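You operate a simulated robot arm through the tools that you are given. There is no shell and no other tool. Be economical: measure what you need, move in short steps, check, and stop when the job is done.

You run a simulated two-armed robot. Do the job below in one go: nothing can be reset, and whatever is moved stays where it is left.

JOB
On the belt in the feed chute, fold the pale blue towel in half and then in half again.

Only the result counts: the job must be done as asked and must still hold three seconds after the hand-in. Knocking over, shifting, dropping, spilling or breaking anything else fails it. Flat cloth is picked up by pressing the open fingertips on it (5 to 10 N) and closing them slowly along it; thin cloth reads only 2 to 8 mm in the jaws.

ROBOT AND FRAMES
Two 7-joint arms with two-finger parallel grippers on one trunk, on a base that drives. Base frame: it is fixed to the floor where the robot stands at the start and does not move with it; the origin is under the middle of the robot, x ahead of it, y to its left, z up. Lengths are in mm, angles in degrees, forces in N, time in s.
The left shoulder is at the start at [70, 188, 1340], the right one opposite. Places, roughly: belt in the feed chute [500, 0, 1100]. Payload 3.91 kg a hand.
The tool frame of a hand sits at the grasp point between the pads (the TCP): z along the fingers, y along the line on which they close. The tips reach 30 mm beyond it. Largest opening 110 mm; finger width 20, thickness 10; the body of the gripper, 48 by 112 mm, starts 55 mm behind the TCP.
Orientation is told as [roll, pitch, yaw] about the base's x, y, z axes, in that order, counted from this pose: with the fingers straight down and closing along the base's y, the tool's x points along the base's -x, its y along +y and its z along -z.

CONTROLS
- The arms move only by the tool move_arm. It takes "left_rows", "right_rows" or both (then of equal length, played together; a hand with none holds still); each is a list of rows, each a list of 7 numbers: the gripper command, from -1 (shut) to 1 (fully open), values between in proportion, then the shift along the tool's x, y, z in mm, then the turn, a rotation vector about the tool's x, y, z in degrees. In form: [[fingers, tx, ty, tz, rx, ry, rz], ...]. A call has 1 to 20 rows; each row shifts and turns the commanded pose from where the row before left it, along the tool's axes as they then stand. Each row takes 0.2 s and may step no farther than 50 mm and 8.6 degrees from the row before; otherwise, or with a gripper value out of range, the whole call is refused. Where a pose cannot be reached the arm comes as near as it can. A force on the tool above 40 N (or 10 N above the force at the start of the call, whichever is more), or a blocked arm, ends the call early, and 0.2 s more pass. Each finger travels about 72 mm/s and halts on what it meets, pressing with about 35 N; the grip force reading is that of the motor and also rises with nothing between the fingers. The clock runs only during rows and for 0.2 s after the last one: add rows that do not move to give the fingers time. It gives the time, the measured TCP pose, the force on the tool (base axes), the opening and the grip force at its end, in the units of the frame above (readings bear some noise).
- Cameras (640 x 400 px; columns grow to the right, rows downward): "scene" is now at [129.4, 0.7, 1551.2]; the picture's right is [-0.01, -1.00, 0.00], its down [-0.73, 0.01, -0.68] and it looks along [0.68, -0.01, -0.73] (base axes); focal length 288 px, centre (320, 200). "left" rides on the left gripper at [72, -17, -103] in its tool frame; the picture's right is [0.23, 0.97, 0.00], its down [-0.76, 0.18, -0.62] and it looks along [-0.61, 0.14, 0.78] (tool axes); focal length 222 px, centre (320, 200). "right" rides on the right gripper at [72, 17, -103] in its tool frame; the picture's right is [-0.23, 0.97, 0.00], its down [-0.76, -0.18, -0.62] and it looks along [-0.61, -0.14, 0.78] (tool axes); focal length 222 px, centre (320, 200). There is no depth. A picture from a camera that has moved, and an enlarged one, comes with that camera's place and axes in the base frame and with its lens.
- get_image(camera): a new picture of that camera. No time passes.
- raise_lower(by): slides the trunk up (or, below 0, down) by that many mm; the arms and the scene camera ride with it, the base frame stays. It gives what a move gives, with no picture.
- steer(legs): drives the robot by 1 to 6 legs, each [ahead, turn to the left] in mm and degrees, along the robot's own axes; the way and the turn of a leg run together, so that a leg with both is an arc; at most 1500 mm and 180 degrees a leg. The arms and the cameras ride along, it lands a little off, and it stops where it bumps. It gives what a move gives.
- aim_head(pan, tilt): turns the head with the scene camera to pan (to the left, within 86 degrees either way) and tilt (down, from -29 to 69), counted from straight ahead of the robot. It gives what a move gives.
- enlarge(camera, box): a new picture of the part [left, top, right, bottom] of that camera's present view, enlarged. No time passes.
- job_done(): hands the job in; it is judged then, once.

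Work in short steps. Places have to be worked out from the pictures, the camera data and where the tool is seen: move nearer, look again, correct. Check each grasp and each placing, and mend what went wrong. You have 120 turns and 108 pictures in all, those below and enlarged ones among them. Open the grippers and draw the arms clear of the work before you hand the job in, unless the task says otherwise; then end with one line.

The tools are called after ">>>" by a JSON object that holds its "method" and its "body". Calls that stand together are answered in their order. move_arm: Moves the arms, as the interface text tells. Its arguments: {"type":"object","properties":{"left_rows":{"type":"array"},"right_rows":{"type":"array"}},"required":[]} The other tools are called the same way: raise_lower (by) slides the trunk up or down; steer (legs) drives the base; aim_head (pan, tilt) turns the head that bears the scene camera; get_image (camera) takes a picture; enlarge (camera, box) takes an enlarged picture of a part of a camera's view; job_done () hands the job in.

At the start:

```text
time_s: 0.0
left_eef_pos: [506.0, 152.5, 1225.6]
left_tcp_rot: [0.1, -0.1, 0.0]
left_wrist_force: [0.3, 0.5, 0.0]
left_opening: 109.9
left_finger_force: 0.1
right_eef_pos: [352.5, -159.1, 1312.2]
right_tcp_rot: [0.1, -0.1, 0.0]
right_wrist_force: [0.7, 0.5, 0.0]
right_opening: 110.1
right_finger_force: 0.1
trunk travel left (down, up): [-850.0, 90.0]
robot x, y, heading: [1.4, -2.0, 0.1]
head pan, tilt: [-0.6, 46.9]
```

scene: 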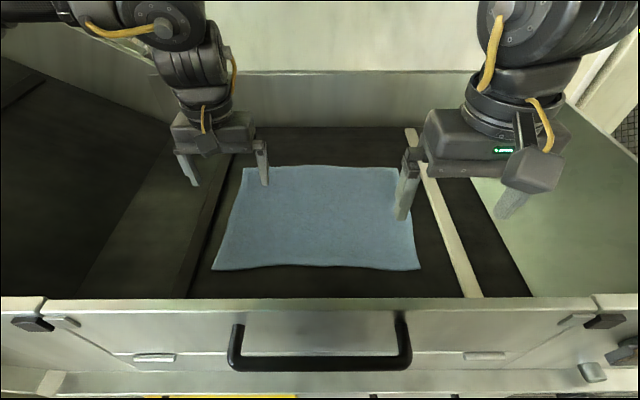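
right: 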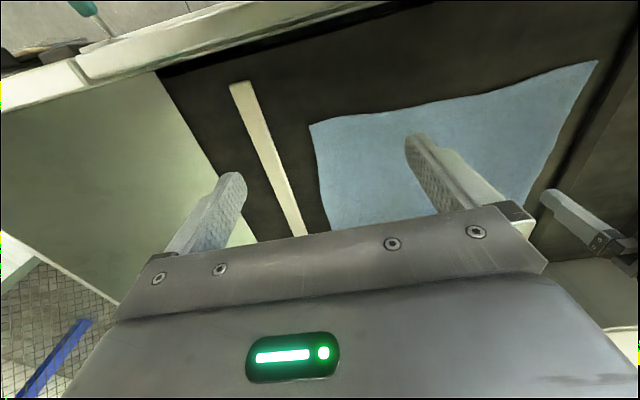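
left: 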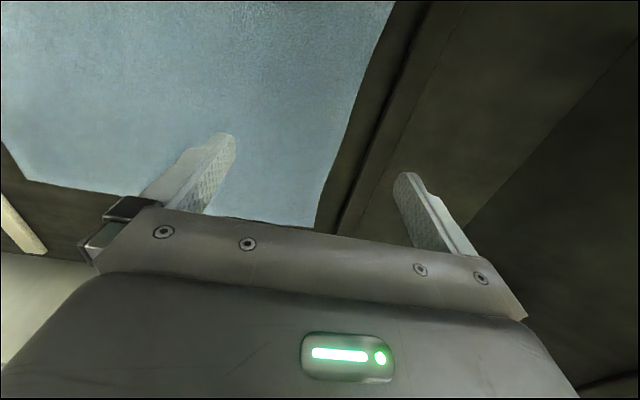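

The towel lies about x 420–735, y ±210 if the belt is near z 1030. I bring both hands above the near corners, part closed, to check height and position.

>>> {"method": "move_arm", "body": {"left_rows": [[0, 22, 9, 0, 0, 0, 0], [-0.3, 22, 9, 0, 0, 0, 0], [-0.4, 22, 9, 0, 0, 0, 0], [-0.4, 0, 0, 20, 0, 0, 0], [-0.4, 0, 0, 20, 0, 0, 0], [-0.4, 0, 0, 20, 0, 0, 0], [-0.4, 0, 0, 0, 0, 0, 0]], "right_rows": [[0, -30, -7, 0, 0, 0, 0], [-0.3, -30, -7, 20, 0, 0, 0], [-0.4, -28, -7, 27, 0, 0, 0], [-0.4, 0, 0, 35, 0, 0, 0], [-0.4, 0, 0, 35, 0, 0, 0], [-0.4, 0, 0, 30, 0, 0, 0], [-0.4, 0, 0, 0, 0, 0, 0]]}}

>>> {"method": "get_image", "body": {"camera": "scene"}}

>>> {"method": "get_image", "body": {"camera": "left"}}

>>> {"method": "get_image", "body": {"camera": "right"}}

```text
time_s: 1.6
left_eef_pos: [500.3, 162.5, 1167.5]
left_tcp_rot: [0.0, 0.1, 0.1]
left_wrist_force: [-0.6, 0.0, 0.9]
left_opening: 32.9
left_finger_force: 0.1
left hand out of reach, approached as far as the arm can: row 1, 2, 3, 4, 6
right_eef_pos: [437.4, -179.0, 1163.6]
right_tcp_rot: [0.1, 0.0, 0.0]
right_wrist_force: [0.8, -1.2, 0.2]
right_opening: 32.9
right_finger_force: 0.1
right hand out of reach, approached as far as the arm can: row 2
trunk travel left (down, up): [-850.0, 90.0]
robot x, y, heading: [-0.3, -4.2, -0.0]
head pan, tilt: [-0.6, 46.9]
```

```text
104 pictures are left
camera scene: at [130.1, 0.2, 1551.1], right [-0.01, -1.0, 0.0], down [-0.73, 0.01, -0.68], along [0.68, -0.01, -0.73], focal length 288 px, centre (320, 200)
```

scene: 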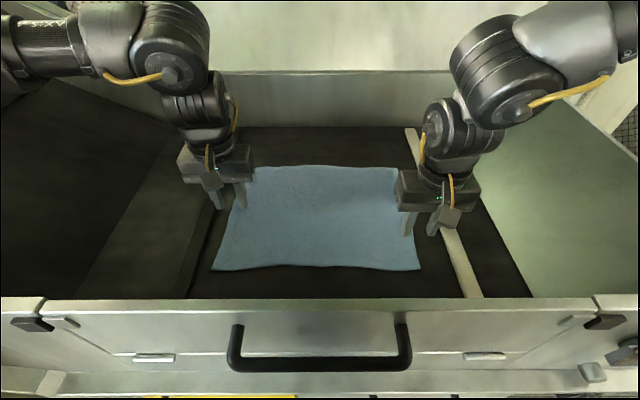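

```text
103 pictures are left
camera left: at [427.4, 145.7, 1269.6], right [-0.23, 0.97, 0.0], down [0.76, 0.18, 0.62], along [0.61, 0.14, -0.78], focal length 222 px, centre (320, 200)
```

left: 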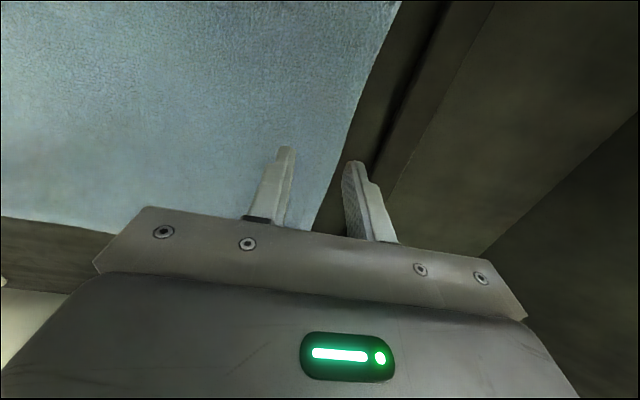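

```text
102 pictures are left
camera right: at [364.8, -161.8, 1267.2], right [0.23, 0.97, 0.0], down [0.76, -0.18, 0.62], along [0.61, -0.14, -0.78], focal length 222 px, centre (320, 200)
```

right: 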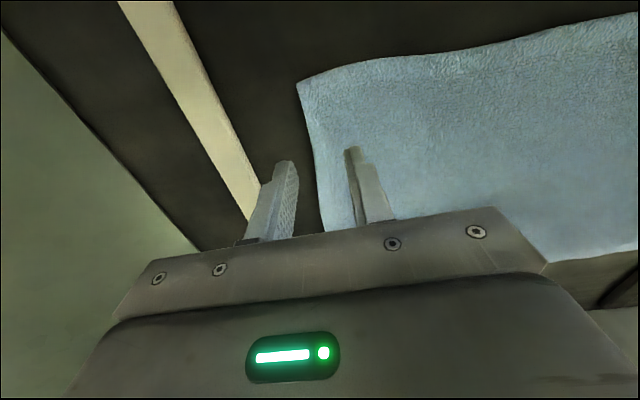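

Triangulating puts the cloth near z≈1078, with corners about x 396–680 and y ±190. The left hand fell short in x, so I retry it now that it is lower.

>>> {"method": "move_arm", "body": {"left_rows": [[-0.4, 15, 0, 0, 0, 0, 0], [-0.4, 15, 0, 0, 0, 0, 0], [-0.4, 15, 0, 0, 0, 0, 0], [-0.4, 15, 0, 0, 0, 0, 0], [-0.4, 0, 0, 0, 0, 0, 0]]}}

```text
time_s: 2.8
left_eef_pos: [499.8, 163.0, 1168.9]
left_tcp_rot: [0.0, 0.1, -0.1]
left_wrist_force: [-0.1, 0.7, -0.8]
left_opening: 33.2
left_finger_force: 0.0
left hand out of reach, approached as far as the arm can: row 1, 2, 3, 4
right_eef_pos: [436.6, -177.6, 1164.8]
right_tcp_rot: [0.1, -0.1, 0.0]
right_wrist_force: [-0.9, 0.2, 0.3]
right_opening: 33.0
right_finger_force: 0.0
trunk travel left (down, up): [-850.0, 90.0]
robot x, y, heading: [0.1, -0.8, 0.1]
head pan, tilt: [-0.6, 46.9]
```

Still blocked at x≈500. I'll lower the left hand a bit and try again.

>>> {"method": "move_arm", "body": {"left_rows": [[-0.4, 0, 0, 25, 0, 0, 0], [-0.4, 0, 0, 10, 0, 0, 0], [-0.4, 10, 0, 0, 0, 0, 0], [-0.4, 10, 0, 0, 0, 0, 0], [-0.4, 10, 0, 0, 0, 0, 0], [-0.4, 0, 0, 0, 0, 0, 0]]}}

```text
time_s: 4.2
left_eef_pos: [499.2, 163.2, 1133.2]
left_tcp_rot: [-0.1, 0.2, 0.0]
left_wrist_force: [0.2, 1.2, 0.0]
left_opening: 32.8
left_finger_force: 0.1
left hand out of reach, approached as far as the arm can: row 3, 4, 5
right_eef_pos: [437.4, -177.8, 1164.3]
right_tcp_rot: [0.1, -0.2, -0.1]
right_wrist_force: [0.0, -0.5, 0.0]
right_opening: 32.9
right_finger_force: 0.0
trunk travel left (down, up): [-850.0, 90.0]
robot x, y, heading: [-1.1, -1.6, -0.2]
head pan, tilt: [-0.6, 46.9]
```

Probably a joint limit; I test whether a yaw of the left hand frees it, first lifting a little.

>>> {"method": "move_arm", "body": {"left_rows": [[-0.4, 0, 0, -20, 0, 0, 8], [-0.4, 0, 0, 0, 0, 0, 8], [-0.4, 0, 0, 0, 0, 0, 8], [-0.4, 10, 0, 0, 0, 0, 0], [-0.4, 10, 0, 0, 0, 0, 0], [-0.4, 10, 0, 0, 0, 0, 0], [-0.4, 0, 0, 0, 0, 0, 0]]}}

>>> {"method": "get_image", "body": {"camera": "scene"}}

```text
time_s: 5.8
left_eef_pos: [473.7, 175.8, 1154.1]
left_tcp_rot: [0.1, -0.1, -24.0]
left_wrist_force: [0.2, 1.0, 0.4]
left_opening: 33.2
left_finger_force: 0.0
right_eef_pos: [436.7, -178.0, 1163.6]
right_tcp_rot: [0.0, -0.1, 0.0]
right_wrist_force: [0.1, 0.0, 0.3]
right_opening: 33.1
right_finger_force: 0.0
trunk travel left (down, up): [-850.0, 90.0]
robot x, y, heading: [-0.7, -2.0, 0.0]
head pan, tilt: [-0.6, 46.9]
```

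```text
101 pictures are left
camera scene: at [129.3, 0.6, 1551.2], right [-0.01, -1.0, 0.0], down [-0.73, 0.01, -0.68], along [0.68, -0.01, -0.73], focal length 288 px, centre (320, 200)
```

scene: 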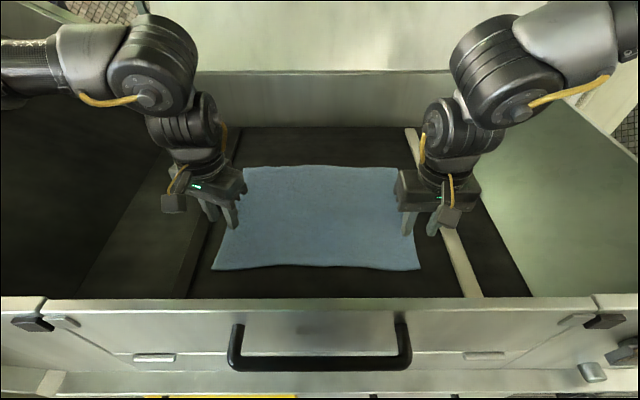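

Yawing frees it, and a diagonal pinch suits the corners well. I yaw both hands about 40° and place them over the points ~38 mm in from the near corners at z≈1140.

>>> {"method": "move_arm", "body": {"left_rows": [[-0.4, 0, 0, 0, 0, 0, 8], [-0.4, 0, 0, 0, 0, 0, 8], [-0.4, 8, -9, 0, 0, 0, 0], [-0.4, 8, -9, 0, 0, 0, 0], [-0.4, 8, -10, 0, 0, 0, 0], [-0.4, 8, -10, 0, 0, 0, 0], [-0.4, 0, 0, 7, 0, 0, 0], [-0.4, 0, 0, 7, 0, 0, 0]], "right_rows": [[-0.4, 0, 0, 0, 0, 0, -8], [-0.4, 0, 0, 0, 0, 0, -8], [-0.4, 0, 0, 0, 0, 0, -8], [-0.4, 0, 0, 0, 0, 0, -8], [-0.4, 0, 0, 0, 0, 0, -8], [-0.4, 0, 11, 0, 0, 0, 0], [-0.4, 0, 11, 12, 0, 0, 0], [-0.4, 0, 0, 12, 0, 0, 0]]}}

>>> {"method": "get_image", "body": {"camera": "left"}}

>>> {"method": "get_image", "body": {"camera": "right"}}

>>> {"method": "get_image", "body": {"camera": "scene"}}

```text
time_s: 7.6
left_eef_pos: [423.8, 167.0, 1138.9]
left_tcp_rot: [-0.1, 0.1, -40.1]
left_wrist_force: [-0.4, -0.5, 0.2]
left_opening: 32.8
left_finger_force: 0.1
right_eef_pos: [363.9, -85.1, 1138.1]
right_tcp_rot: [0.0, -0.2, 19.6]
right_wrist_force: [0.6, 1.1, 0.4]
right_opening: 32.9
right_finger_force: 0.0
right hand out of reach, approached as far as the arm can: row 1, 2, 3, 4, 5
trunk travel left (down, up): [-850.0, 90.0]
robot x, y, heading: [2.1, -1.4, 0.1]
head pan, tilt: [-0.6, 46.9]
```

```text
100 pictures are left
camera left: at [357.8, 200.8, 1241.0], right [0.45, 0.89, 0.0], down [0.7, -0.35, 0.62], along [0.55, -0.28, -0.78], focal length 222 px, centre (320, 200)
```

left: 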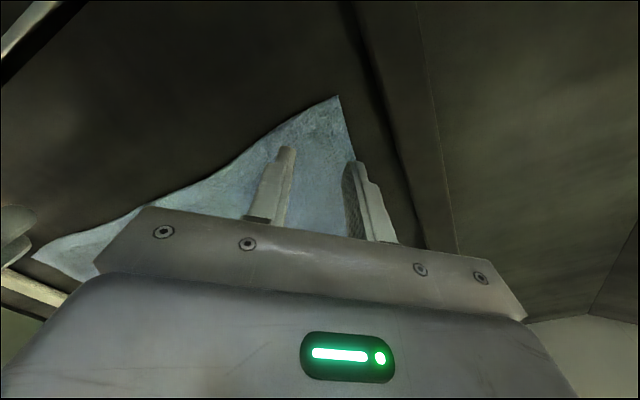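

```text
99 pictures are left
camera right: at [290.4, -93.9, 1241.0], right [-0.11, 0.99, 0.0], down [0.78, 0.09, 0.62], along [0.62, 0.07, -0.78], focal length 222 px, centre (320, 200)
```

right: 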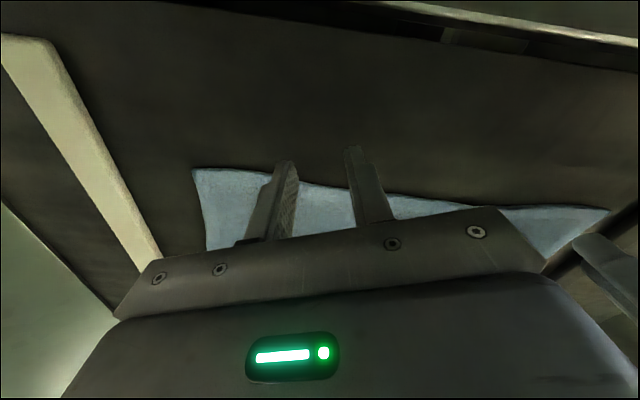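

```text
98 pictures are left
camera scene: at [130.7, 1.0, 1551.1], right [-0.01, -1.0, 0.0], down [-0.73, 0.01, -0.68], along [0.68, -0.01, -0.73], focal length 288 px, centre (320, 200)
```

scene: 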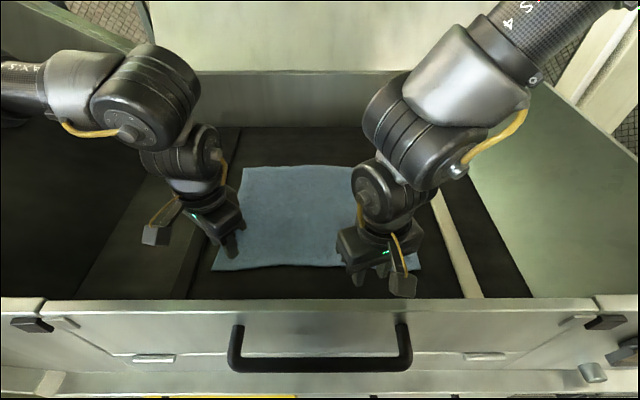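

Left is spot on (corner triangulates to (398,194) at z≈1078). The right arm won't yaw that way; I return it to yaw 0 and bring it over its corner.

>>> {"method": "move_arm", "body": {"right_rows": [[-0.4, 0, 0, 0, 0, 0, 7], [-0.4, 0, 0, 0, 0, 0, 7], [-0.4, 0, 0, 0, 0, 0, 5.6], [-0.4, -12, -20, 0, 0, 0, 0], [-0.4, -12, -20, 0, 0, 0, 0], [-0.4, -12, -20, 0, 0, 0, 0], [-0.4, -11, -17, 0, 0, 0, 0], [-0.4, 0, 0, 0, 0, 0, 0]]}}

>>> {"method": "get_image", "body": {"camera": "right"}}

```text
time_s: 9.4
left_eef_pos: [423.8, 167.8, 1139.3]
left_tcp_rot: [0.0, 0.0, -40.1]
left_wrist_force: [1.4, -0.3, -0.2]
left_opening: 32.9
left_finger_force: 0.1
right_eef_pos: [410.7, -163.0, 1138.4]
right_tcp_rot: [0.0, -0.1, 0.2]
right_wrist_force: [-0.3, 0.3, -1.1]
right_opening: 32.9
right_finger_force: 0.0
trunk travel left (down, up): [-850.0, 90.0]
robot x, y, heading: [1.1, 2.6, 0.1]
head pan, tilt: [-0.6, 46.9]
```

```text
97 pictures are left
camera right: at [338.7, -145.8, 1241.2], right [0.23, 0.97, 0.0], down [0.76, -0.18, 0.63], along [0.61, -0.14, -0.78], focal length 222 px, centre (320, 200)
```

right: 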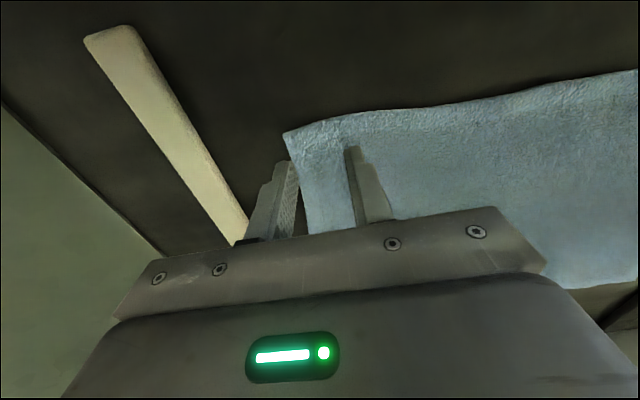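

Right corner at (396,-186); shift the right hand 6 mm inward, then lower both toward the cloth in small steps and read force.

>>> {"method": "move_arm", "body": {"left_rows": [[-0.4, 0, 0, 8, 0, 0, 0], [-0.4, 0, 0, 8, 0, 0, 0], [-0.4, 0, 0, 6, 0, 0, 0], [-0.4, 0, 0, 0, 0, 0, 0]], "right_rows": [[-0.4, 0, 6, 8, 0, 0, 0], [-0.4, 0, 0, 8, 0, 0, 0], [-0.4, 0, 0, 6, 0, 0, 0], [-0.4, 0, 0, 0, 0, 0, 0]]}}

>>> {"method": "move_arm", "body": {"left_rows": [[-0.4, 0, 0, 2, 0, 0, 0], [-0.4, 0, 0, 2, 0, 0, 0], [-0.4, 0, 0, 0, 0, 0, 0]], "right_rows": [[-0.4, 0, 0, 2, 0, 0, 0], [-0.4, 0, 0, 2, 0, 0, 0], [-0.4, 0, 0, 0, 0, 0, 0]]}}

```text
time_s: 10.4
left_eef_pos: [423.6, 166.6, 1117.8]
left_tcp_rot: [0.0, 0.1, -40.0]
left_wrist_force: [-0.8, 0.3, 0.0]
left_opening: 33.0
left_finger_force: 0.0
right_eef_pos: [410.4, -157.2, 1115.7]
right_tcp_rot: [0.0, -0.1, 0.1]
right_wrist_force: [0.8, 0.4, 0.0]
right_opening: 33.0
right_finger_force: 0.1
trunk travel left (down, up): [-850.0, 90.0]
robot x, y, heading: [0.0, -0.7, -0.1]
head pan, tilt: [-0.6, 46.9]
```

```text
time_s: 11.2
left_eef_pos: [422.1, 167.8, 1114.1]
left_tcp_rot: [0.0, 0.0, -40.1]
left_wrist_force: [1.4, 0.6, 3.0]
left_opening: 32.8
left_finger_force: 0.0
right_eef_pos: [411.7, -156.7, 1113.2]
right_tcp_rot: [0.1, -0.3, 0.0]
right_wrist_force: [2.6, -0.8, 18.3]
right_opening: 32.9
right_finger_force: 0.0
trunk travel left (down, up): [-850.0, 90.0]
robot x, y, heading: [-0.8, 3.6, 0.1]
head pan, tilt: [-0.6, 46.9]
```

Contact at tool z≈1113. Ease the right by ~1 mm and press the left slightly more.

>>> {"method": "move_arm", "body": {"left_rows": [[-0.4, 0, 0, 0.5, 0, 0, 0], [-0.4, 0, 0, 0, 0, 0, 0]], "right_rows": [[-0.4, 0, 0, -1, 0, 0, 0], [-0.4, 0, 0, 0, 0, 0, 0]]}}

```text
time_s: 11.8
left_eef_pos: [423.1, 165.8, 1113.3]
left_tcp_rot: [0.0, 0.0, -40.0]
left_wrist_force: [0.1, 0.3, 7.4]
left_opening: 32.9
left_finger_force: 0.1
right_eef_pos: [410.9, -157.1, 1112.9]
right_tcp_rot: [0.0, -0.1, 0.1]
right_wrist_force: [6.3, -0.9, 12.9]
right_opening: 33.1
right_finger_force: 0.0
trunk travel left (down, up): [-850.0, 90.0]
robot x, y, heading: [-2.6, 1.3, -0.1]
head pan, tilt: [-0.6, 46.9]
```

Left 7 N, right 13 N; ease the right a touch more and close both slowly.

>>> {"method": "move_arm", "body": {"left_rows": [[-0.4, 0, 0, 0, 0, 0, 0], [-0.48, 0, 0, 0, 0, 0, 0], [-0.56, 0, 0, 0, 0, 0, 0], [-0.64, 0, 0, 0, 0, 0, 0], [-0.72, 0, 0, 0, 0, 0, 0], [-0.8, 0, 0, 0, 0, 0, 0], [-0.88, 0, 0, 0, 0, 0, 0], [-0.96, 0, 0, 0, 0, 0, 0], [-1, 0, 0, 0, 0, 0, 0], [-1, 0, 0, 0, 0, 0, 0], [-1, 0, 0, 0, 0, 0, 0]], "right_rows": [[-0.4, 0, 0, -0.5, 0, 0, 0], [-0.48, 0, 0, 0, 0, 0, 0], [-0.56, 0, 0, 0, 0, 0, 0], [-0.64, 0, 0, 0, 0, 0, 0], [-0.72, 0, 0, 0, 0, 0, 0], [-0.8, 0, 0, 0, 0, 0, 0], [-0.88, 0, 0, 0, 0, 0, 0], [-0.96, 0, 0, 0, 0, 0, 0], [-1, 0, 0, 0, 0, 0, 0], [-1, 0, 0, 0, 0, 0, 0], [-1, 0, 0, 0, 0, 0, 0]]}}

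>>> {"method": "get_image", "body": {"camera": "left"}}

>>> {"method": "get_image", "body": {"camera": "right"}}

```text
time_s: 14.2
left_eef_pos: [422.5, 166.4, 1113.1]
left_tcp_rot: [0.0, 0.0, -39.9]
left_wrist_force: [-1.6, -6.7, 5.0]
left_opening: 4.0
left_finger_force: 35.1
right_eef_pos: [410.5, -156.1, 1115.0]
right_tcp_rot: [0.0, -0.2, 0.0]
right_wrist_force: [-0.8, 7.8, 2.9]
right_opening: 3.7
right_finger_force: 35.1
trunk travel left (down, up): [-850.0, 90.0]
robot x, y, heading: [1.4, -0.1, -0.2]
head pan, tilt: [-0.6, 46.9]
```

```text
96 pictures are left
camera left: at [356.1, 200.4, 1215.2], right [0.45, 0.89, 0.0], down [0.7, -0.35, 0.62], along [0.56, -0.28, -0.78], focal length 222 px, centre (320, 200)
```

left: 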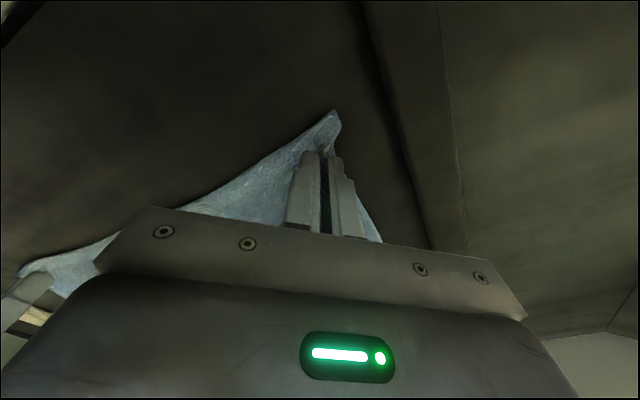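

```text
95 pictures are left
camera right: at [337.5, -139.8, 1217.2], right [0.23, 0.97, 0.0], down [0.76, -0.18, 0.63], along [0.61, -0.14, -0.78], focal length 222 px, centre (320, 200)
```

right: 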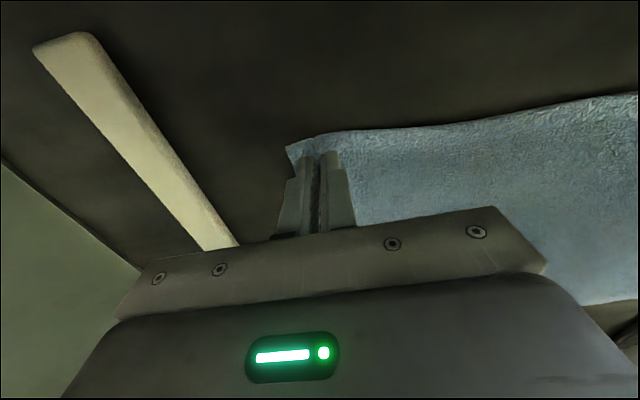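

Both grips read ~4 mm with cloth visible in the jaws. I lift both 60 mm with a small forward move and check the hold.

>>> {"method": "move_arm", "body": {"left_rows": [[-1, 0, 0, -15, 0, 0, 0], [-1, 0, 0, -15, 0, 0, 0], [-1, -12, 9, -15, 0, 0, 0], [-1, -12, 9, -15, 0, 0, 0], [-1, 0, 0, 0, 0, 0, 0]], "right_rows": [[-1, 0, 0, -15, 0, 0, 0], [-1, 0, 0, -15, 0, 0, 0], [-1, -15, 0, -15, 0, 0, 0], [-1, -15, 0, -15, 0, 0, 0], [-1, 0, 0, 0, 0, 0, 0]]}}

>>> {"method": "get_image", "body": {"camera": "scene"}}

```text
time_s: 15.4
left_eef_pos: [451.3, 166.0, 1172.7]
left_tcp_rot: [0.0, 0.1, -40.0]
left_wrist_force: [0.4, -6.2, -0.4]
left_opening: 3.5
left_finger_force: 35.1
right_eef_pos: [439.3, -155.8, 1174.3]
right_tcp_rot: [0.0, -0.2, 0.1]
right_wrist_force: [0.3, 6.0, -0.7]
right_opening: 3.3
right_finger_force: 35.6
trunk travel left (down, up): [-850.0, 90.0]
robot x, y, heading: [-2.3, 0.2, 0.1]
head pan, tilt: [-0.6, 46.9]
```

```text
94 pictures are left
camera scene: at [127.9, 1.4, 1551.3], right [-0.01, -1.0, 0.0], down [-0.73, 0.01, -0.68], along [0.68, -0.01, -0.73], focal length 288 px, centre (320, 200)
```

scene: 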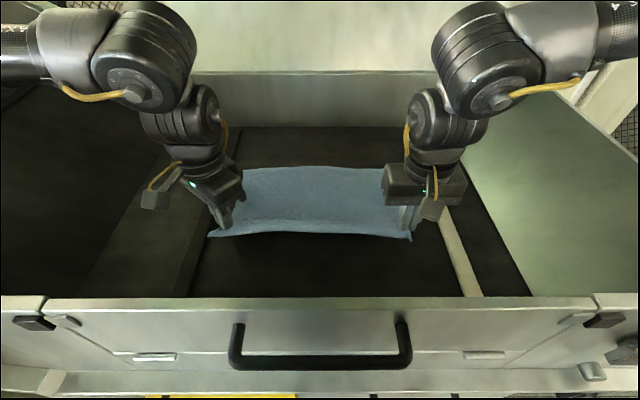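

The edge is lifted and taut. I swing it over toward the far edge, stopping above the landing spot.

>>> {"method": "move_arm", "body": {"left_rows": [[-1, -15.8, 12.4, -15, 0, 0, 0], [-1, -15.8, 12.4, -12, 0, 0, 0], [-1, -15.8, 12.4, -8, 0, 0, 0], [-1, -15.8, 12.4, -4, 0, 0, 0], [-1, -15.8, 12.4, 0, 0, 0, 0], [-1, -15.8, 12.4, 8, 0, 0, 0], [-1, -15.8, 12.4, 14, 0, 0, 0], [-1, -15.8, 12.4, 20, 0, 0, 0], [-1, 0, 0, 0, 0, 0, 0]], "right_rows": [[-1, -21.6, -0.7, -15, 0, 0, 0], [-1, -21.6, -0.7, -12, 0, 0, 0], [-1, -21.6, -0.7, -8, 0, 0, 0], [-1, -21.6, -0.7, -4, 0, 0, 0], [-1, -21.6, -0.7, 0, 0, 0, 0], [-1, -21.6, -0.7, 8, 0, 0, 0], [-1, -21.6, -0.7, 14, 0, 0, 0], [-1, -21.6, -0.7, 20, 0, 0, 0], [-1, 0, 0, 0, 0, 0, 0]]}}

>>> {"method": "get_image", "body": {"camera": "scene"}}

>>> {"method": "get_image", "body": {"camera": "right"}}

```text
time_s: 17.4
left_eef_pos: [614.9, 159.6, 1169.8]
left_tcp_rot: [0.0, 0.0, -39.9]
left_wrist_force: [-0.3, 0.5, -0.2]
left_opening: 4.0
left_finger_force: 34.8
right_eef_pos: [544.4, -92.9, 1167.1]
right_tcp_rot: [0.0, -0.2, -0.2]
right_wrist_force: [-0.5, -0.8, 0.5]
right_opening: 3.5
right_finger_force: 35.4
right hand out of reach, approached as far as the arm can: row 2, 3, 4, 5, 6, 7, 8
trunk travel left (down, up): [-850.0, 90.0]
robot x, y, heading: [-0.7, -2.6, 0.0]
head pan, tilt: [-0.6, 46.9]
```

```text
93 pictures are left
camera scene: at [128.8, 0.1, 1551.3], right [-0.01, -1.0, 0.0], down [-0.73, 0.01, -0.68], along [0.68, -0.01, -0.73], focal length 288 px, centre (320, 200)
```

scene: 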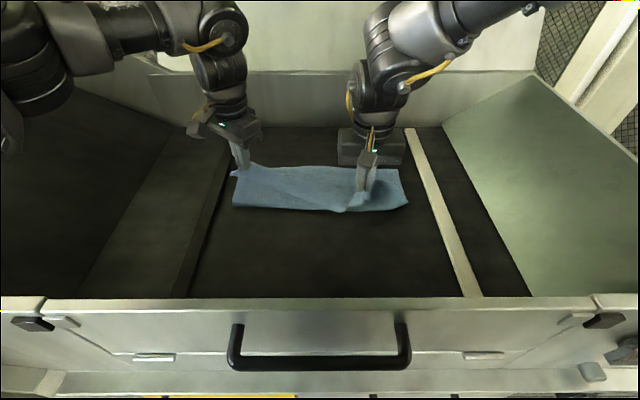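

```text
92 pictures are left
camera right: at [471.4, -76.6, 1270.4], right [0.23, 0.97, 0.0], down [0.76, -0.18, 0.63], along [0.61, -0.14, -0.78], focal length 222 px, centre (320, 200)
```

right: 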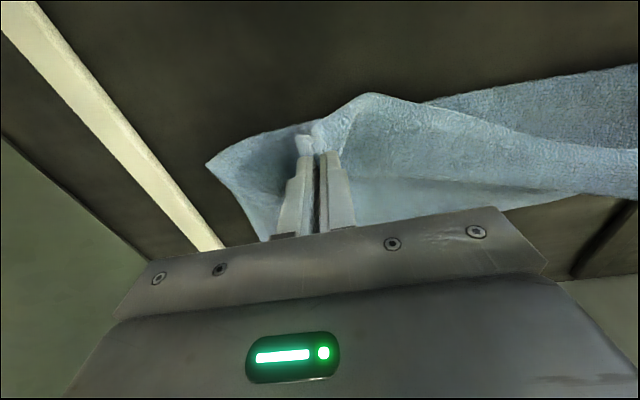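

The right hand was stopped by a reach limit and slid inward. I'll try moving it outward in -y from here, then forward.

>>> {"method": "move_arm", "body": {"right_rows": [[-1, -10, 0, 0, 0, 0, 0], [-1, -10, 0, 0, 0, 0, 0], [-1, -10, -10, 0, 0, 0, 0], [-1, -10, -10, 0, 0, 0, 0], [-1, 0, 0, 0, 0, 0, 0]]}}

```text
time_s: 18.6
left_eef_pos: [614.7, 159.4, 1170.6]
left_tcp_rot: [0.0, -0.1, -40.0]
left_wrist_force: [0.1, -0.1, -0.5]
left_opening: 3.5
left_finger_force: 34.9
right_eef_pos: [551.8, -83.8, 1166.6]
right_tcp_rot: [0.1, -0.2, -0.2]
right_wrist_force: [0.0, 0.1, 0.0]
right_opening: 3.2
right_finger_force: 35.3
right hand out of reach, approached as far as the arm can: row 1, 2, 3, 4
trunk travel left (down, up): [-850.0, 90.0]
robot x, y, heading: [2.3, 3.0, 0.1]
head pan, tilt: [-0.6, 46.9]
```

The limit looks yaw related, as with the left. I yaw the right hand by -24° and move forward and outward.

>>> {"method": "move_arm", "body": {"right_rows": [[-1, 0, 0, 0, 0, 0, 8], [-1, 0, 0, 0, 0, 0, 8], [-1, 0, 0, 0, 0, 0, 8], [-1, -5, -20, 0, 0, 0, 0], [-1, -5, -20, 0, 0, 0, 0], [-1, 0, 0, 0, 0, 0, 0]]}}

```text
time_s: 20.0
left_eef_pos: [614.2, 160.6, 1169.6]
left_tcp_rot: [-0.1, 0.0, -40.0]
left_wrist_force: [0.4, -1.0, -0.1]
left_opening: 3.6
left_finger_force: 35.0
right_eef_pos: [545.3, -123.8, 1168.1]
right_tcp_rot: [-0.1, -0.3, -23.9]
right_wrist_force: [-0.3, 0.1, 0.2]
right_opening: 3.4
right_finger_force: 35.4
trunk travel left (down, up): [-850.0, 90.0]
robot x, y, heading: [-1.8, -0.8, -0.0]
head pan, tilt: [-0.6, 46.9]
```

That freed it. I continue to the right's target above (655,-163) with slightly more yaw, and the left to (650,160).

>>> {"method": "move_arm", "body": {"left_rows": [[-1, 0, 0, 0, 0, 0, 0], [-1, -5, 4, 0, 0, 0, 0], [-1, -5, 4, 0, 0, 0, 0], [-1, -5, 4, 0, 0, 0, 0], [-1, -5, 4, 0, 0, 0, 0], [-1, -5, 4, 0, 0, 0, 0], [-1, -5, 4, 0, 0, 0, 0], [-1, 0, 0, 0, 0, 0, 0]], "right_rows": [[-1, 0, 0, 0, 0, 0, 8], [-1, -19, 4.2, 0, 0, 0, 0], [-1, -19, 4.2, 0, 0, 0, 0], [-1, -19, 4.2, 0, 0, 0, 0], [-1, -19, 4.2, 0, 0, 0, 0], [-1, -19, 4.2, 0, 0, 0, 0], [-1, -19, 4.2, 0, 0, 0, 0], [-1, 0, 0, 0, 0, 0, 0]]}}

>>> {"method": "get_image", "body": {"camera": "scene"}}

>>> {"method": "get_image", "body": {"camera": "right"}}

>>> {"method": "get_image", "body": {"camera": "left"}}

```text
time_s: 21.8
left_eef_pos: [651.9, 157.6, 1171.0]
left_tcp_rot: [0.0, 0.0, -40.0]
left_wrist_force: [0.1, -6.0, -0.2]
left_opening: 3.8
left_finger_force: 35.2
right_eef_pos: [654.9, -161.7, 1168.6]
right_tcp_rot: [0.1, 0.0, -31.9]
right_wrist_force: [0.3, 5.9, 0.0]
right_opening: 3.6
right_finger_force: 35.4
trunk travel left (down, up): [-850.0, 90.0]
robot x, y, heading: [-1.8, 1.2, -0.2]
head pan, tilt: [-0.6, 46.9]
```

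```text
91 pictures are left
camera scene: at [129.1, 0.9, 1551.2], right [-0.01, -1.0, 0.0], down [-0.73, 0.01, -0.68], along [0.68, -0.01, -0.73], focal length 288 px, centre (320, 200)
```

scene: 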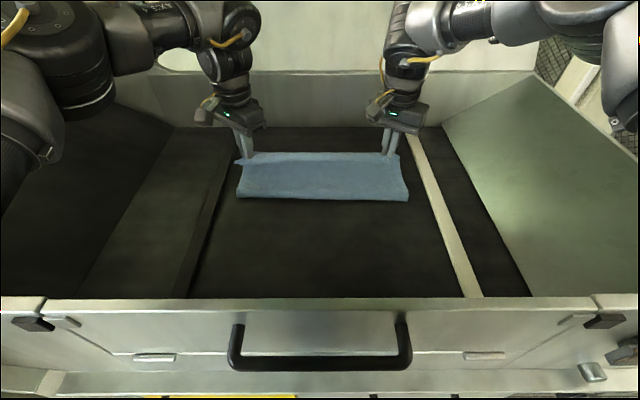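

```text
90 pictures are left
camera right: at [602.0, -109.5, 1271.7], right [0.71, 0.71, 0.0], down [0.55, -0.55, 0.62], along [0.44, -0.44, -0.78], focal length 222 px, centre (320, 200)
```

right: 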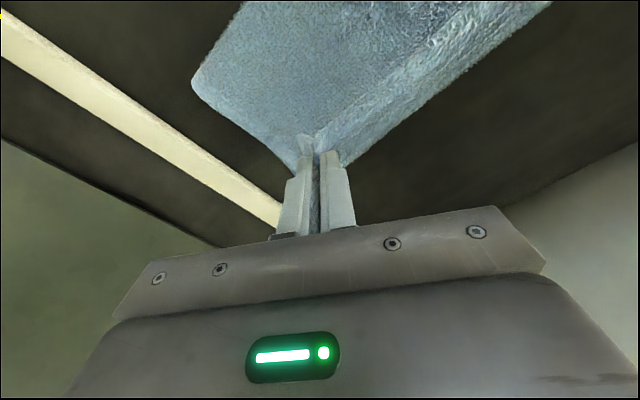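

```text
89 pictures are left
camera left: at [585.7, 192.4, 1271.7], right [0.45, 0.89, 0.0], down [0.7, -0.35, 0.62], along [0.56, -0.28, -0.78], focal length 222 px, centre (320, 200)
```

left: 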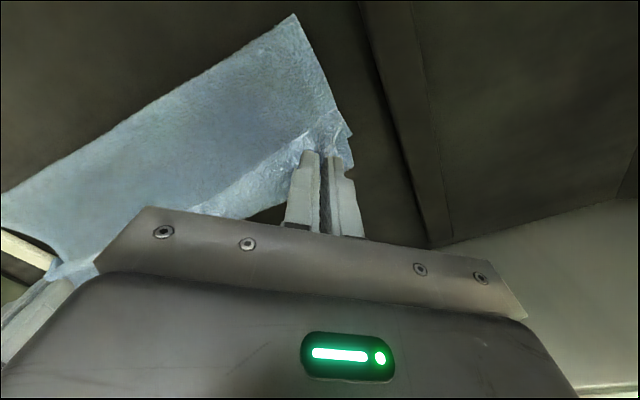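

The cloth hangs folded nicely between the hands. I lower both straight down near the surface and look.

>>> {"method": "move_arm", "body": {"left_rows": [[-1, 0, 0, 15, 0, 0, 0], [-1, 0, 0, 15, 0, 0, 0], [-1, 0, 0, 12, 0, 0, 0], [-1, 0, 0, 5, 0, 0, 0], [-1, 0, 0, 0, 0, 0, 0]], "right_rows": [[-1, 0, 0, 15, 0, 0, 0], [-1, 0, 0, 15, 0, 0, 0], [-1, 0, 0, 12, 0, 0, 0], [-1, 0, 0, 5, 0, 0, 0], [-1, 0, 0, 0, 0, 0, 0]]}}

>>> {"method": "get_image", "body": {"camera": "scene"}}

>>> {"method": "get_image", "body": {"camera": "right"}}

>>> {"method": "get_image", "body": {"camera": "left"}}

```text
time_s: 23.0
left_eef_pos: [652.0, 158.2, 1123.1]
left_tcp_rot: [0.0, -0.1, -40.0]
left_wrist_force: [1.2, -7.3, 1.5]
left_opening: 3.9
left_finger_force: 34.8
right_eef_pos: [655.5, -163.7, 1121.5]
right_tcp_rot: [0.0, -0.2, -31.9]
right_wrist_force: [1.4, 7.0, 3.2]
right_opening: 3.6
right_finger_force: 35.4
trunk travel left (down, up): [-850.0, 90.0]
robot x, y, heading: [-0.6, 0.4, 0.1]
head pan, tilt: [-0.6, 46.9]
```

```text
88 pictures are left
camera scene: at [128.9, 0.7, 1551.3], right [-0.01, -1.0, 0.0], down [-0.73, 0.01, -0.68], along [0.68, -0.01, -0.73], focal length 288 px, centre (320, 200)
```

scene: 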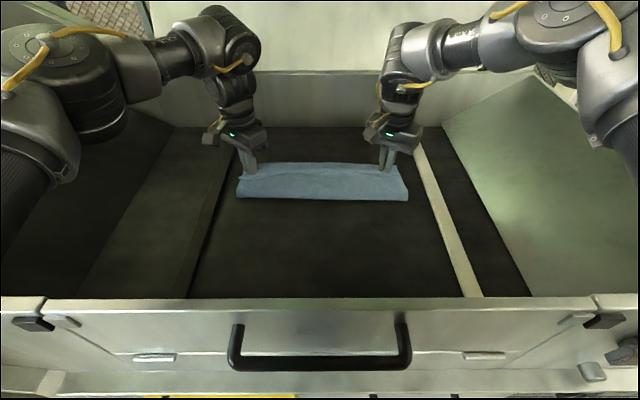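

```text
87 pictures are left
camera right: at [602.1, -110.2, 1224.6], right [0.71, 0.71, 0.0], down [0.55, -0.55, 0.63], along [0.44, -0.44, -0.78], focal length 222 px, centre (320, 200)
```

right: 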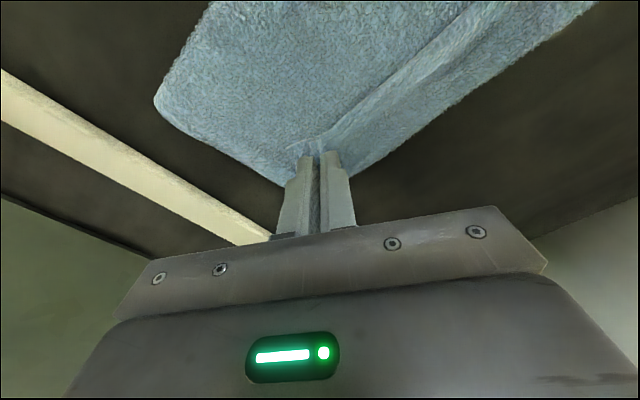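

```text
86 pictures are left
camera left: at [585.3, 192.8, 1225.1], right [0.45, 0.89, 0.0], down [0.7, -0.35, 0.62], along [0.56, -0.28, -0.78], focal length 222 px, centre (320, 200)
```

left: 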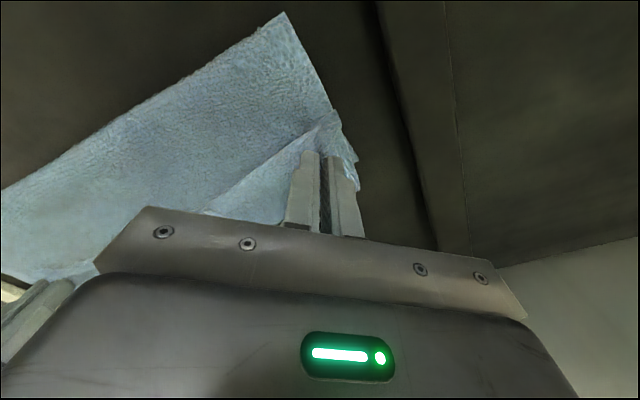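

Fold line sits around x≈557 and the far bottom edge ≈685, so I carry the top layer 10 mm farther, press lightly, open and lift.

>>> {"method": "move_arm", "body": {"left_rows": [[-1, -7.7, 6.4, 0, 0, 0, 0], [-1, 0, 0, 3, 0, 0, 0], [-0.9, 0, 0, 0, 0, 0, 0], [-0.8, 0, 0, 0, 0, 0, 0], [-0.7, 0, 0, 0, 0, 0, 0], [-0.6, 0, 0, 0, 0, 0, 0], [-0.5, 0, 0, 0, 0, 0, 0], [-0.5, 0, 0, -20, 0, 0, 0], [-0.5, 0, 0, -30, 0, 0, 0], [-0.5, 0, 0, -30, 0, 0, 0]], "right_rows": [[-1, -8.5, 5.3, 0, 0, 0, 0], [-1, 0, 0, 2, 0, 0, 0], [-0.9, 0, 0, 0, 0, 0, 0], [-0.8, 0, 0, 0, 0, 0, 0], [-0.7, 0, 0, 0, 0, 0, 0], [-0.6, 0, 0, 0, 0, 0, 0], [-0.5, 0, 0, 0, 0, 0, 0], [-0.5, 0, 0, -20, 0, 0, 0], [-0.5, 0, 0, -30, 0, 0, 0], [-0.5, 0, 0, -30, 0, 0, 0]]}}

>>> {"method": "get_image", "body": {"camera": "right"}}

>>> {"method": "get_image", "body": {"camera": "left"}}

>>> {"method": "enlarge", "body": {"camera": "scene", "box": [200, 120, 440, 270]}}

```text
time_s: 25.2
left_eef_pos: [662.3, 158.3, 1200.2]
left_tcp_rot: [0.0, 0.0, -40.0]
left_wrist_force: [-0.3, 0.5, 1.2]
left_opening: 27.4
left_finger_force: 0.0
right_eef_pos: [664.1, -161.6, 1198.9]
right_tcp_rot: [0.1, -0.3, -31.9]
right_wrist_force: [-0.4, -0.4, 0.0]
right_opening: 27.3
right_finger_force: 0.2
trunk travel left (down, up): [-850.0, 90.0]
robot x, y, heading: [1.0, -3.9, -0.3]
head pan, tilt: [-0.6, 46.9]
```

```text
85 pictures are left
camera right: at [610.8, -110.2, 1302.6], right [0.71, 0.71, 0.0], down [0.55, -0.55, 0.62], along [0.44, -0.44, -0.78], focal length 222 px, centre (320, 200)
```

right: 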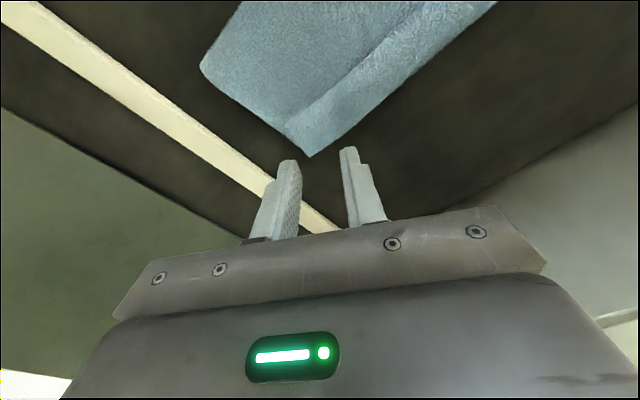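

```text
84 pictures are left
camera left: at [594.3, 192.7, 1302.9], right [0.45, 0.89, 0.0], down [0.7, -0.35, 0.62], along [0.56, -0.28, -0.78], focal length 222 px, centre (320, 200)
```

left: 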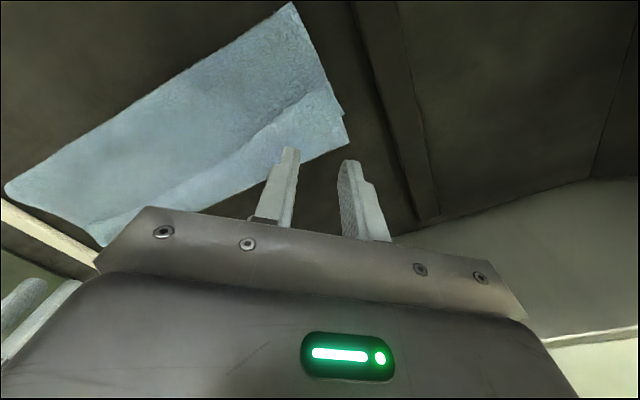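

```text
2.67 times, centred on (320, 195) of scene
camera zoom: at [127.6, 0.5, 1551.2], right [-0.01, -1.0, 0.0], down [-0.73, 0.01, -0.68], along [0.68, -0.01, -0.73], focal length 767 px, centre (320, 213)
```

zoom: 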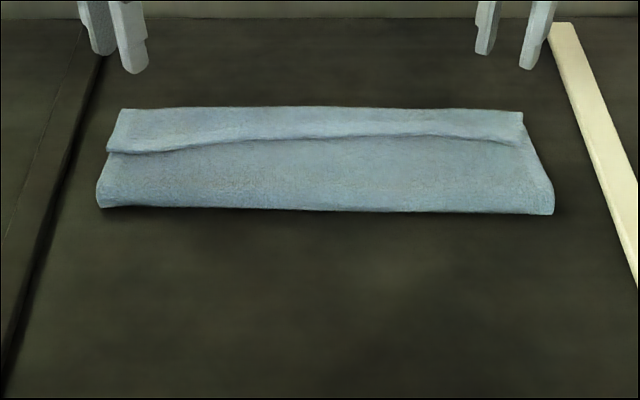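

I can't tell whether the far strip is exposed bottom layer or the top edge curled back; zoom in closer.

>>> {"method": "enlarge", "body": {"camera": "scene", "box": [230, 150, 290, 205]}}

>>> {"method": "enlarge", "body": {"camera": "scene", "box": [360, 150, 420, 205]}}

>>> {"method": "enlarge", "body": {"camera": "left", "box": [180, 20, 380, 210]}}

```text
7.27 times, centred on (260, 178) of scene
camera zoom: at [127.6, 0.5, 1551.2], right [-0.01, -1.0, 0.0], down [-0.73, 0.01, -0.68], along [0.68, -0.01, -0.73], focal length 2092 px, centre (756, 364)
```

zoom: 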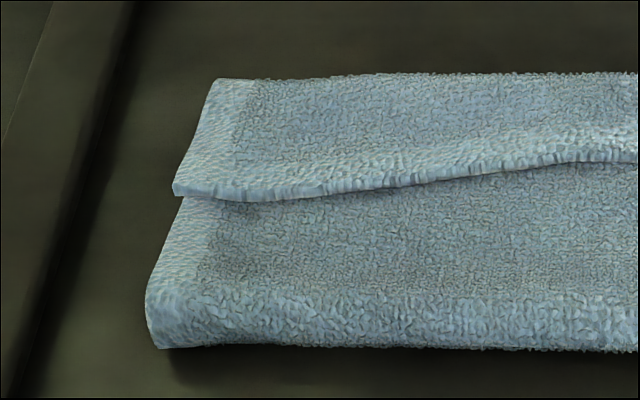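

```text
7.27 times, centred on (390, 178) of scene
camera zoom: at [127.6, 0.5, 1551.2], right [-0.01, -1.0, 0.0], down [-0.73, 0.01, -0.68], along [0.68, -0.01, -0.73], focal length 2092 px, centre (-189, 364)
```

zoom: 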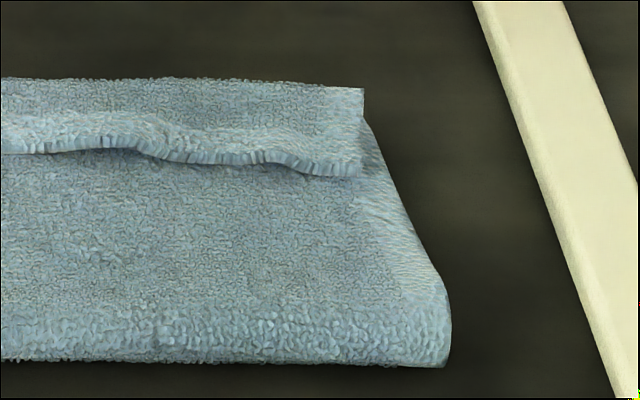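

```text
2.11 times, centred on (280, 115) of left
camera zoom: at [594.3, 192.7, 1302.9], right [0.45, 0.89, 0.0], down [0.7, -0.35, 0.62], along [0.56, -0.28, -0.78], focal length 468 px, centre (404, 379)
```

zoom: 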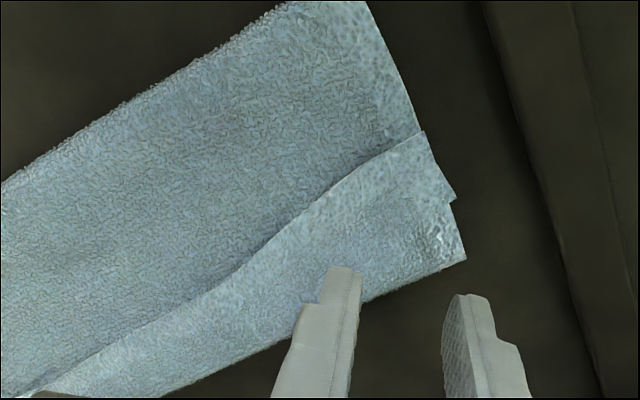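

Working positions out: the top layer's last ~30 mm is curled back (free edge at x≈634–650, curl fold at ≈665), bottom far edge ≈696. Unrolling that curl makes the edges meet. I'll put closed fingertips on the curled flap at both ends and drag it +x; first approach.

>>> {"method": "move_arm", "body": {"left_rows": [[-1, 19.8, -7.5, 20, 0, 0, 0], [-1, 0, 0, 25, 0, 0, 0], [-1, 0, 0, 15, 0, 0, 0], [-1, 0, 0, 10, 0, 0, 0], [-1, 0, 0, 3, 0, 0, 0], [-1, 0, 0, 0, 0, 0, 0]], "right_rows": [[-1, 10.4, -13.6, 20, 0, 0, 0], [-1, 0, 0, 25, 0, 0, 0], [-1, 0, 0, 15, 0, 0, 0], [-1, 0, 0, 10, 0, 0, 0], [-1, 0, 0, 3, 0, 0, 0], [-1, 0, 0, 0, 0, 0, 0]]}}

>>> {"method": "enlarge", "body": {"camera": "scene", "box": [200, 100, 440, 250]}}

>>> {"method": "get_image", "body": {"camera": "right"}}

>>> {"method": "get_image", "body": {"camera": "left"}}

```text
time_s: 26.6
left_eef_pos: [642.5, 165.0, 1126.7]
left_tcp_rot: [0.0, -0.1, -40.0]
left_wrist_force: [0.3, -0.1, 0.8]
left_opening: 0.0
left_finger_force: 35.3
right_eef_pos: [649.8, -168.0, 1124.8]
right_tcp_rot: [0.1, -0.1, -31.9]
right_wrist_force: [0.5, 1.2, -0.3]
right_opening: 0.0
right_finger_force: 35.0
trunk travel left (down, up): [-850.0, 90.0]
robot x, y, heading: [-2.9, 2.7, 0.2]
head pan, tilt: [-0.6, 46.9]
```

```text
2.67 times, centred on (320, 175) of scene
camera zoom: at [129.7, 0.4, 1551.2], right [-0.01, -1.0, 0.0], down [-0.73, 0.01, -0.68], along [0.68, -0.01, -0.73], focal length 767 px, centre (320, 267)
```

zoom: 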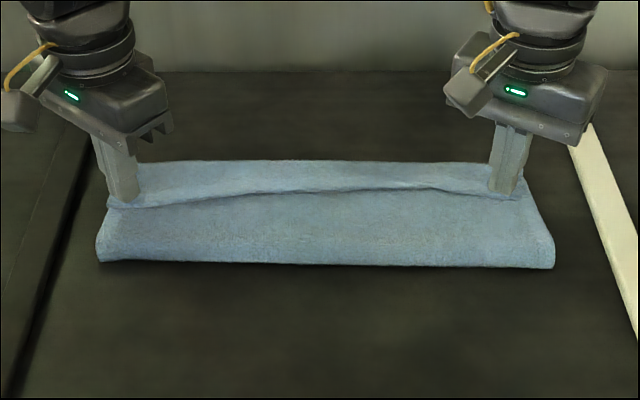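

```text
78 pictures are left
camera right: at [596.9, -116.8, 1228.8], right [0.71, 0.71, 0.0], down [0.55, -0.55, 0.62], along [0.44, -0.44, -0.78], focal length 222 px, centre (320, 200)
```

right: 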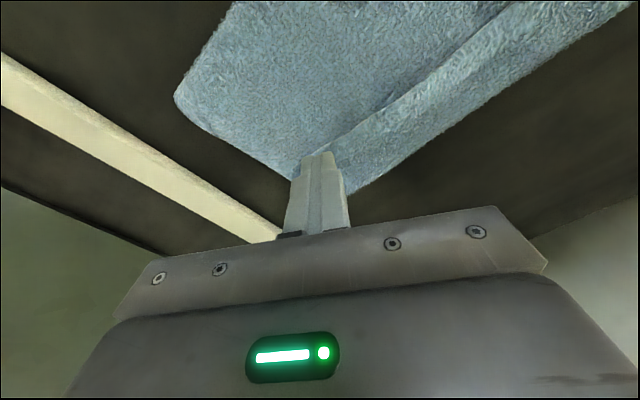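

```text
77 pictures are left
camera left: at [576.0, 199.6, 1228.8], right [0.45, 0.89, 0.0], down [0.7, -0.35, 0.62], along [0.56, -0.28, -0.78], focal length 222 px, centre (320, 200)
```

left: 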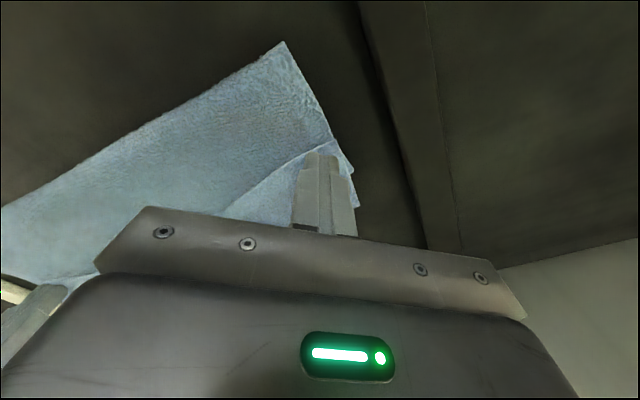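

Fingertips are right on the flap. Step down to light contact.

>>> {"method": "move_arm", "body": {"left_rows": [[-1, 0, 0, 2, 0, 0, 0], [-1, 0, 0, 1.5, 0, 0, 0], [-1, 0, 0, 0, 0, 0, 0]], "right_rows": [[-1, 0, 0, 2, 0, 0, 0], [-1, 0, 0, 0.5, 0, 0, 0], [-1, 0, 0, 0, 0, 0, 0]]}}

```text
time_s: 27.4
left_eef_pos: [643.2, 166.0, 1124.0]
left_tcp_rot: [0.1, 0.0, -40.0]
left_wrist_force: [0.3, 0.2, 0.9]
left_opening: 0.0
left_finger_force: 35.3
right_eef_pos: [648.7, -169.0, 1122.2]
right_tcp_rot: [0.1, -0.2, -31.9]
right_wrist_force: [-0.1, -0.1, 0.2]
right_opening: 0.1
right_finger_force: 34.4
trunk travel left (down, up): [-850.0, 90.0]
robot x, y, heading: [0.4, -0.8, -0.1]
head pan, tilt: [-0.6, 46.9]
```

No contact yet; go a bit lower.

>>> {"method": "move_arm", "body": {"left_rows": [[-1, 0, 0, 2, 0, 0, 0], [-1, 0, 0, 1, 0, 0, 0], [-1, 0, 0, 0, 0, 0, 0]], "right_rows": [[-1, 0, 0, 1, 0, 0, 0], [-1, 0, 0, 1, 0, 0, 0], [-1, 0, 0, 0, 0, 0, 0]]}}

```text
time_s: 28.2
left_eef_pos: [641.1, 164.8, 1121.2]
left_tcp_rot: [0.0, 0.0, -40.0]
left_wrist_force: [-0.9, 0.5, 1.6]
left_opening: 0.1
left_finger_force: 35.1
right_eef_pos: [648.4, -167.2, 1122.5]
right_tcp_rot: [0.1, -0.2, -31.9]
right_wrist_force: [1.0, -0.4, 1.7]
right_opening: 0.0
right_finger_force: 34.7
trunk travel left (down, up): [-850.0, 90.0]
robot x, y, heading: [1.9, -1.1, 0.1]
head pan, tilt: [-0.6, 46.9]
```

Light contact (~1.6 N). Press ~0.7 mm more and drag +x 30 mm in small steps.

>>> {"method": "move_arm", "body": {"left_rows": [[-1, 0, 0, 0.7, 0, 0, 0], [-1, -4.6, 3.9, 0, 0, 0, 0], [-1, -4.6, 3.9, 0, 0, 0, 0], [-1, -4.6, 3.9, 0, 0, 0, 0], [-1, -4.6, 3.9, 0, 0, 0, 0], [-1, -4.6, 3.9, 0, 0, 0, 0], [-1, 0, 0, 0, 0, 0, 0]], "right_rows": [[-1, 0, 0, 0.7, 0, 0, 0], [-1, -5.1, 3.2, 0, 0, 0, 0], [-1, -5.1, 3.2, 0, 0, 0, 0], [-1, -5.1, 3.2, 0, 0, 0, 0], [-1, -5.1, 3.2, 0, 0, 0, 0], [-1, -5.1, 3.2, 0, 0, 0, 0], [-1, 0, 0, 0, 0, 0, 0]]}}

>>> {"method": "enlarge", "body": {"camera": "scene", "box": [200, 100, 440, 250]}}

>>> {"method": "get_image", "body": {"camera": "left"}}

```text
time_s: 29.8
left_eef_pos: [672.5, 167.0, 1119.7]
left_tcp_rot: [0.1, 0.0, -40.0]
left_wrist_force: [0.1, -0.8, 1.4]
left_opening: 0.2
left_finger_force: 34.9
right_eef_pos: [678.8, -168.4, 1120.6]
right_tcp_rot: [0.2, -0.3, -32.2]
right_wrist_force: [0.7, 0.4, 0.6]
right_opening: 0.0
right_finger_force: 35.2
trunk travel left (down, up): [-850.0, 90.0]
robot x, y, heading: [-1.2, -8.3, 0.1]
head pan, tilt: [-0.6, 46.9]
```

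```text
2.67 times, centred on (320, 175) of scene
camera zoom: at [128.8, 0.8, 1551.2], right [-0.01, -1.0, 0.0], down [-0.73, 0.01, -0.68], along [0.68, -0.01, -0.73], focal length 767 px, centre (320, 267)
```

zoom: 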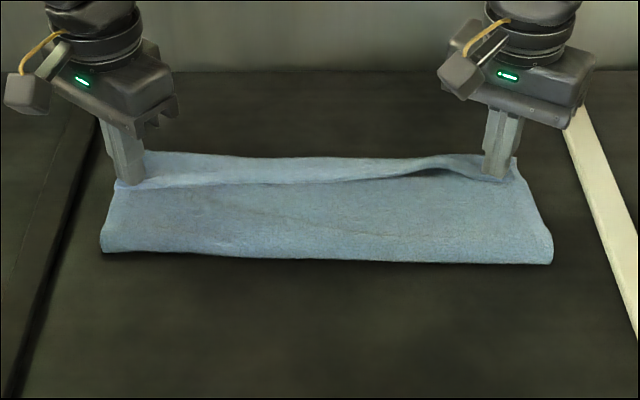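

```text
75 pictures are left
camera left: at [605.5, 199.9, 1222.1], right [0.45, 0.89, 0.0], down [0.7, -0.35, 0.62], along [0.56, -0.28, -0.78], focal length 222 px, centre (320, 200)
```

left: 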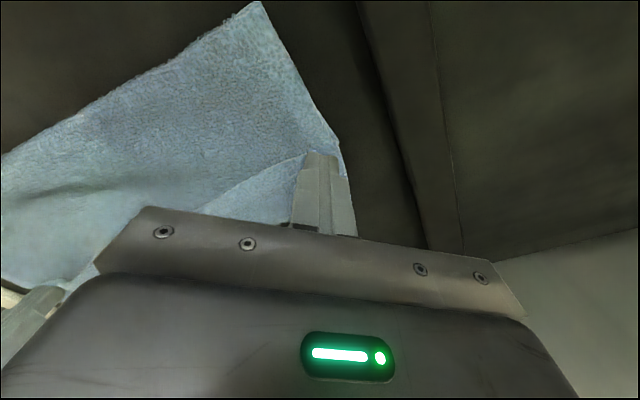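

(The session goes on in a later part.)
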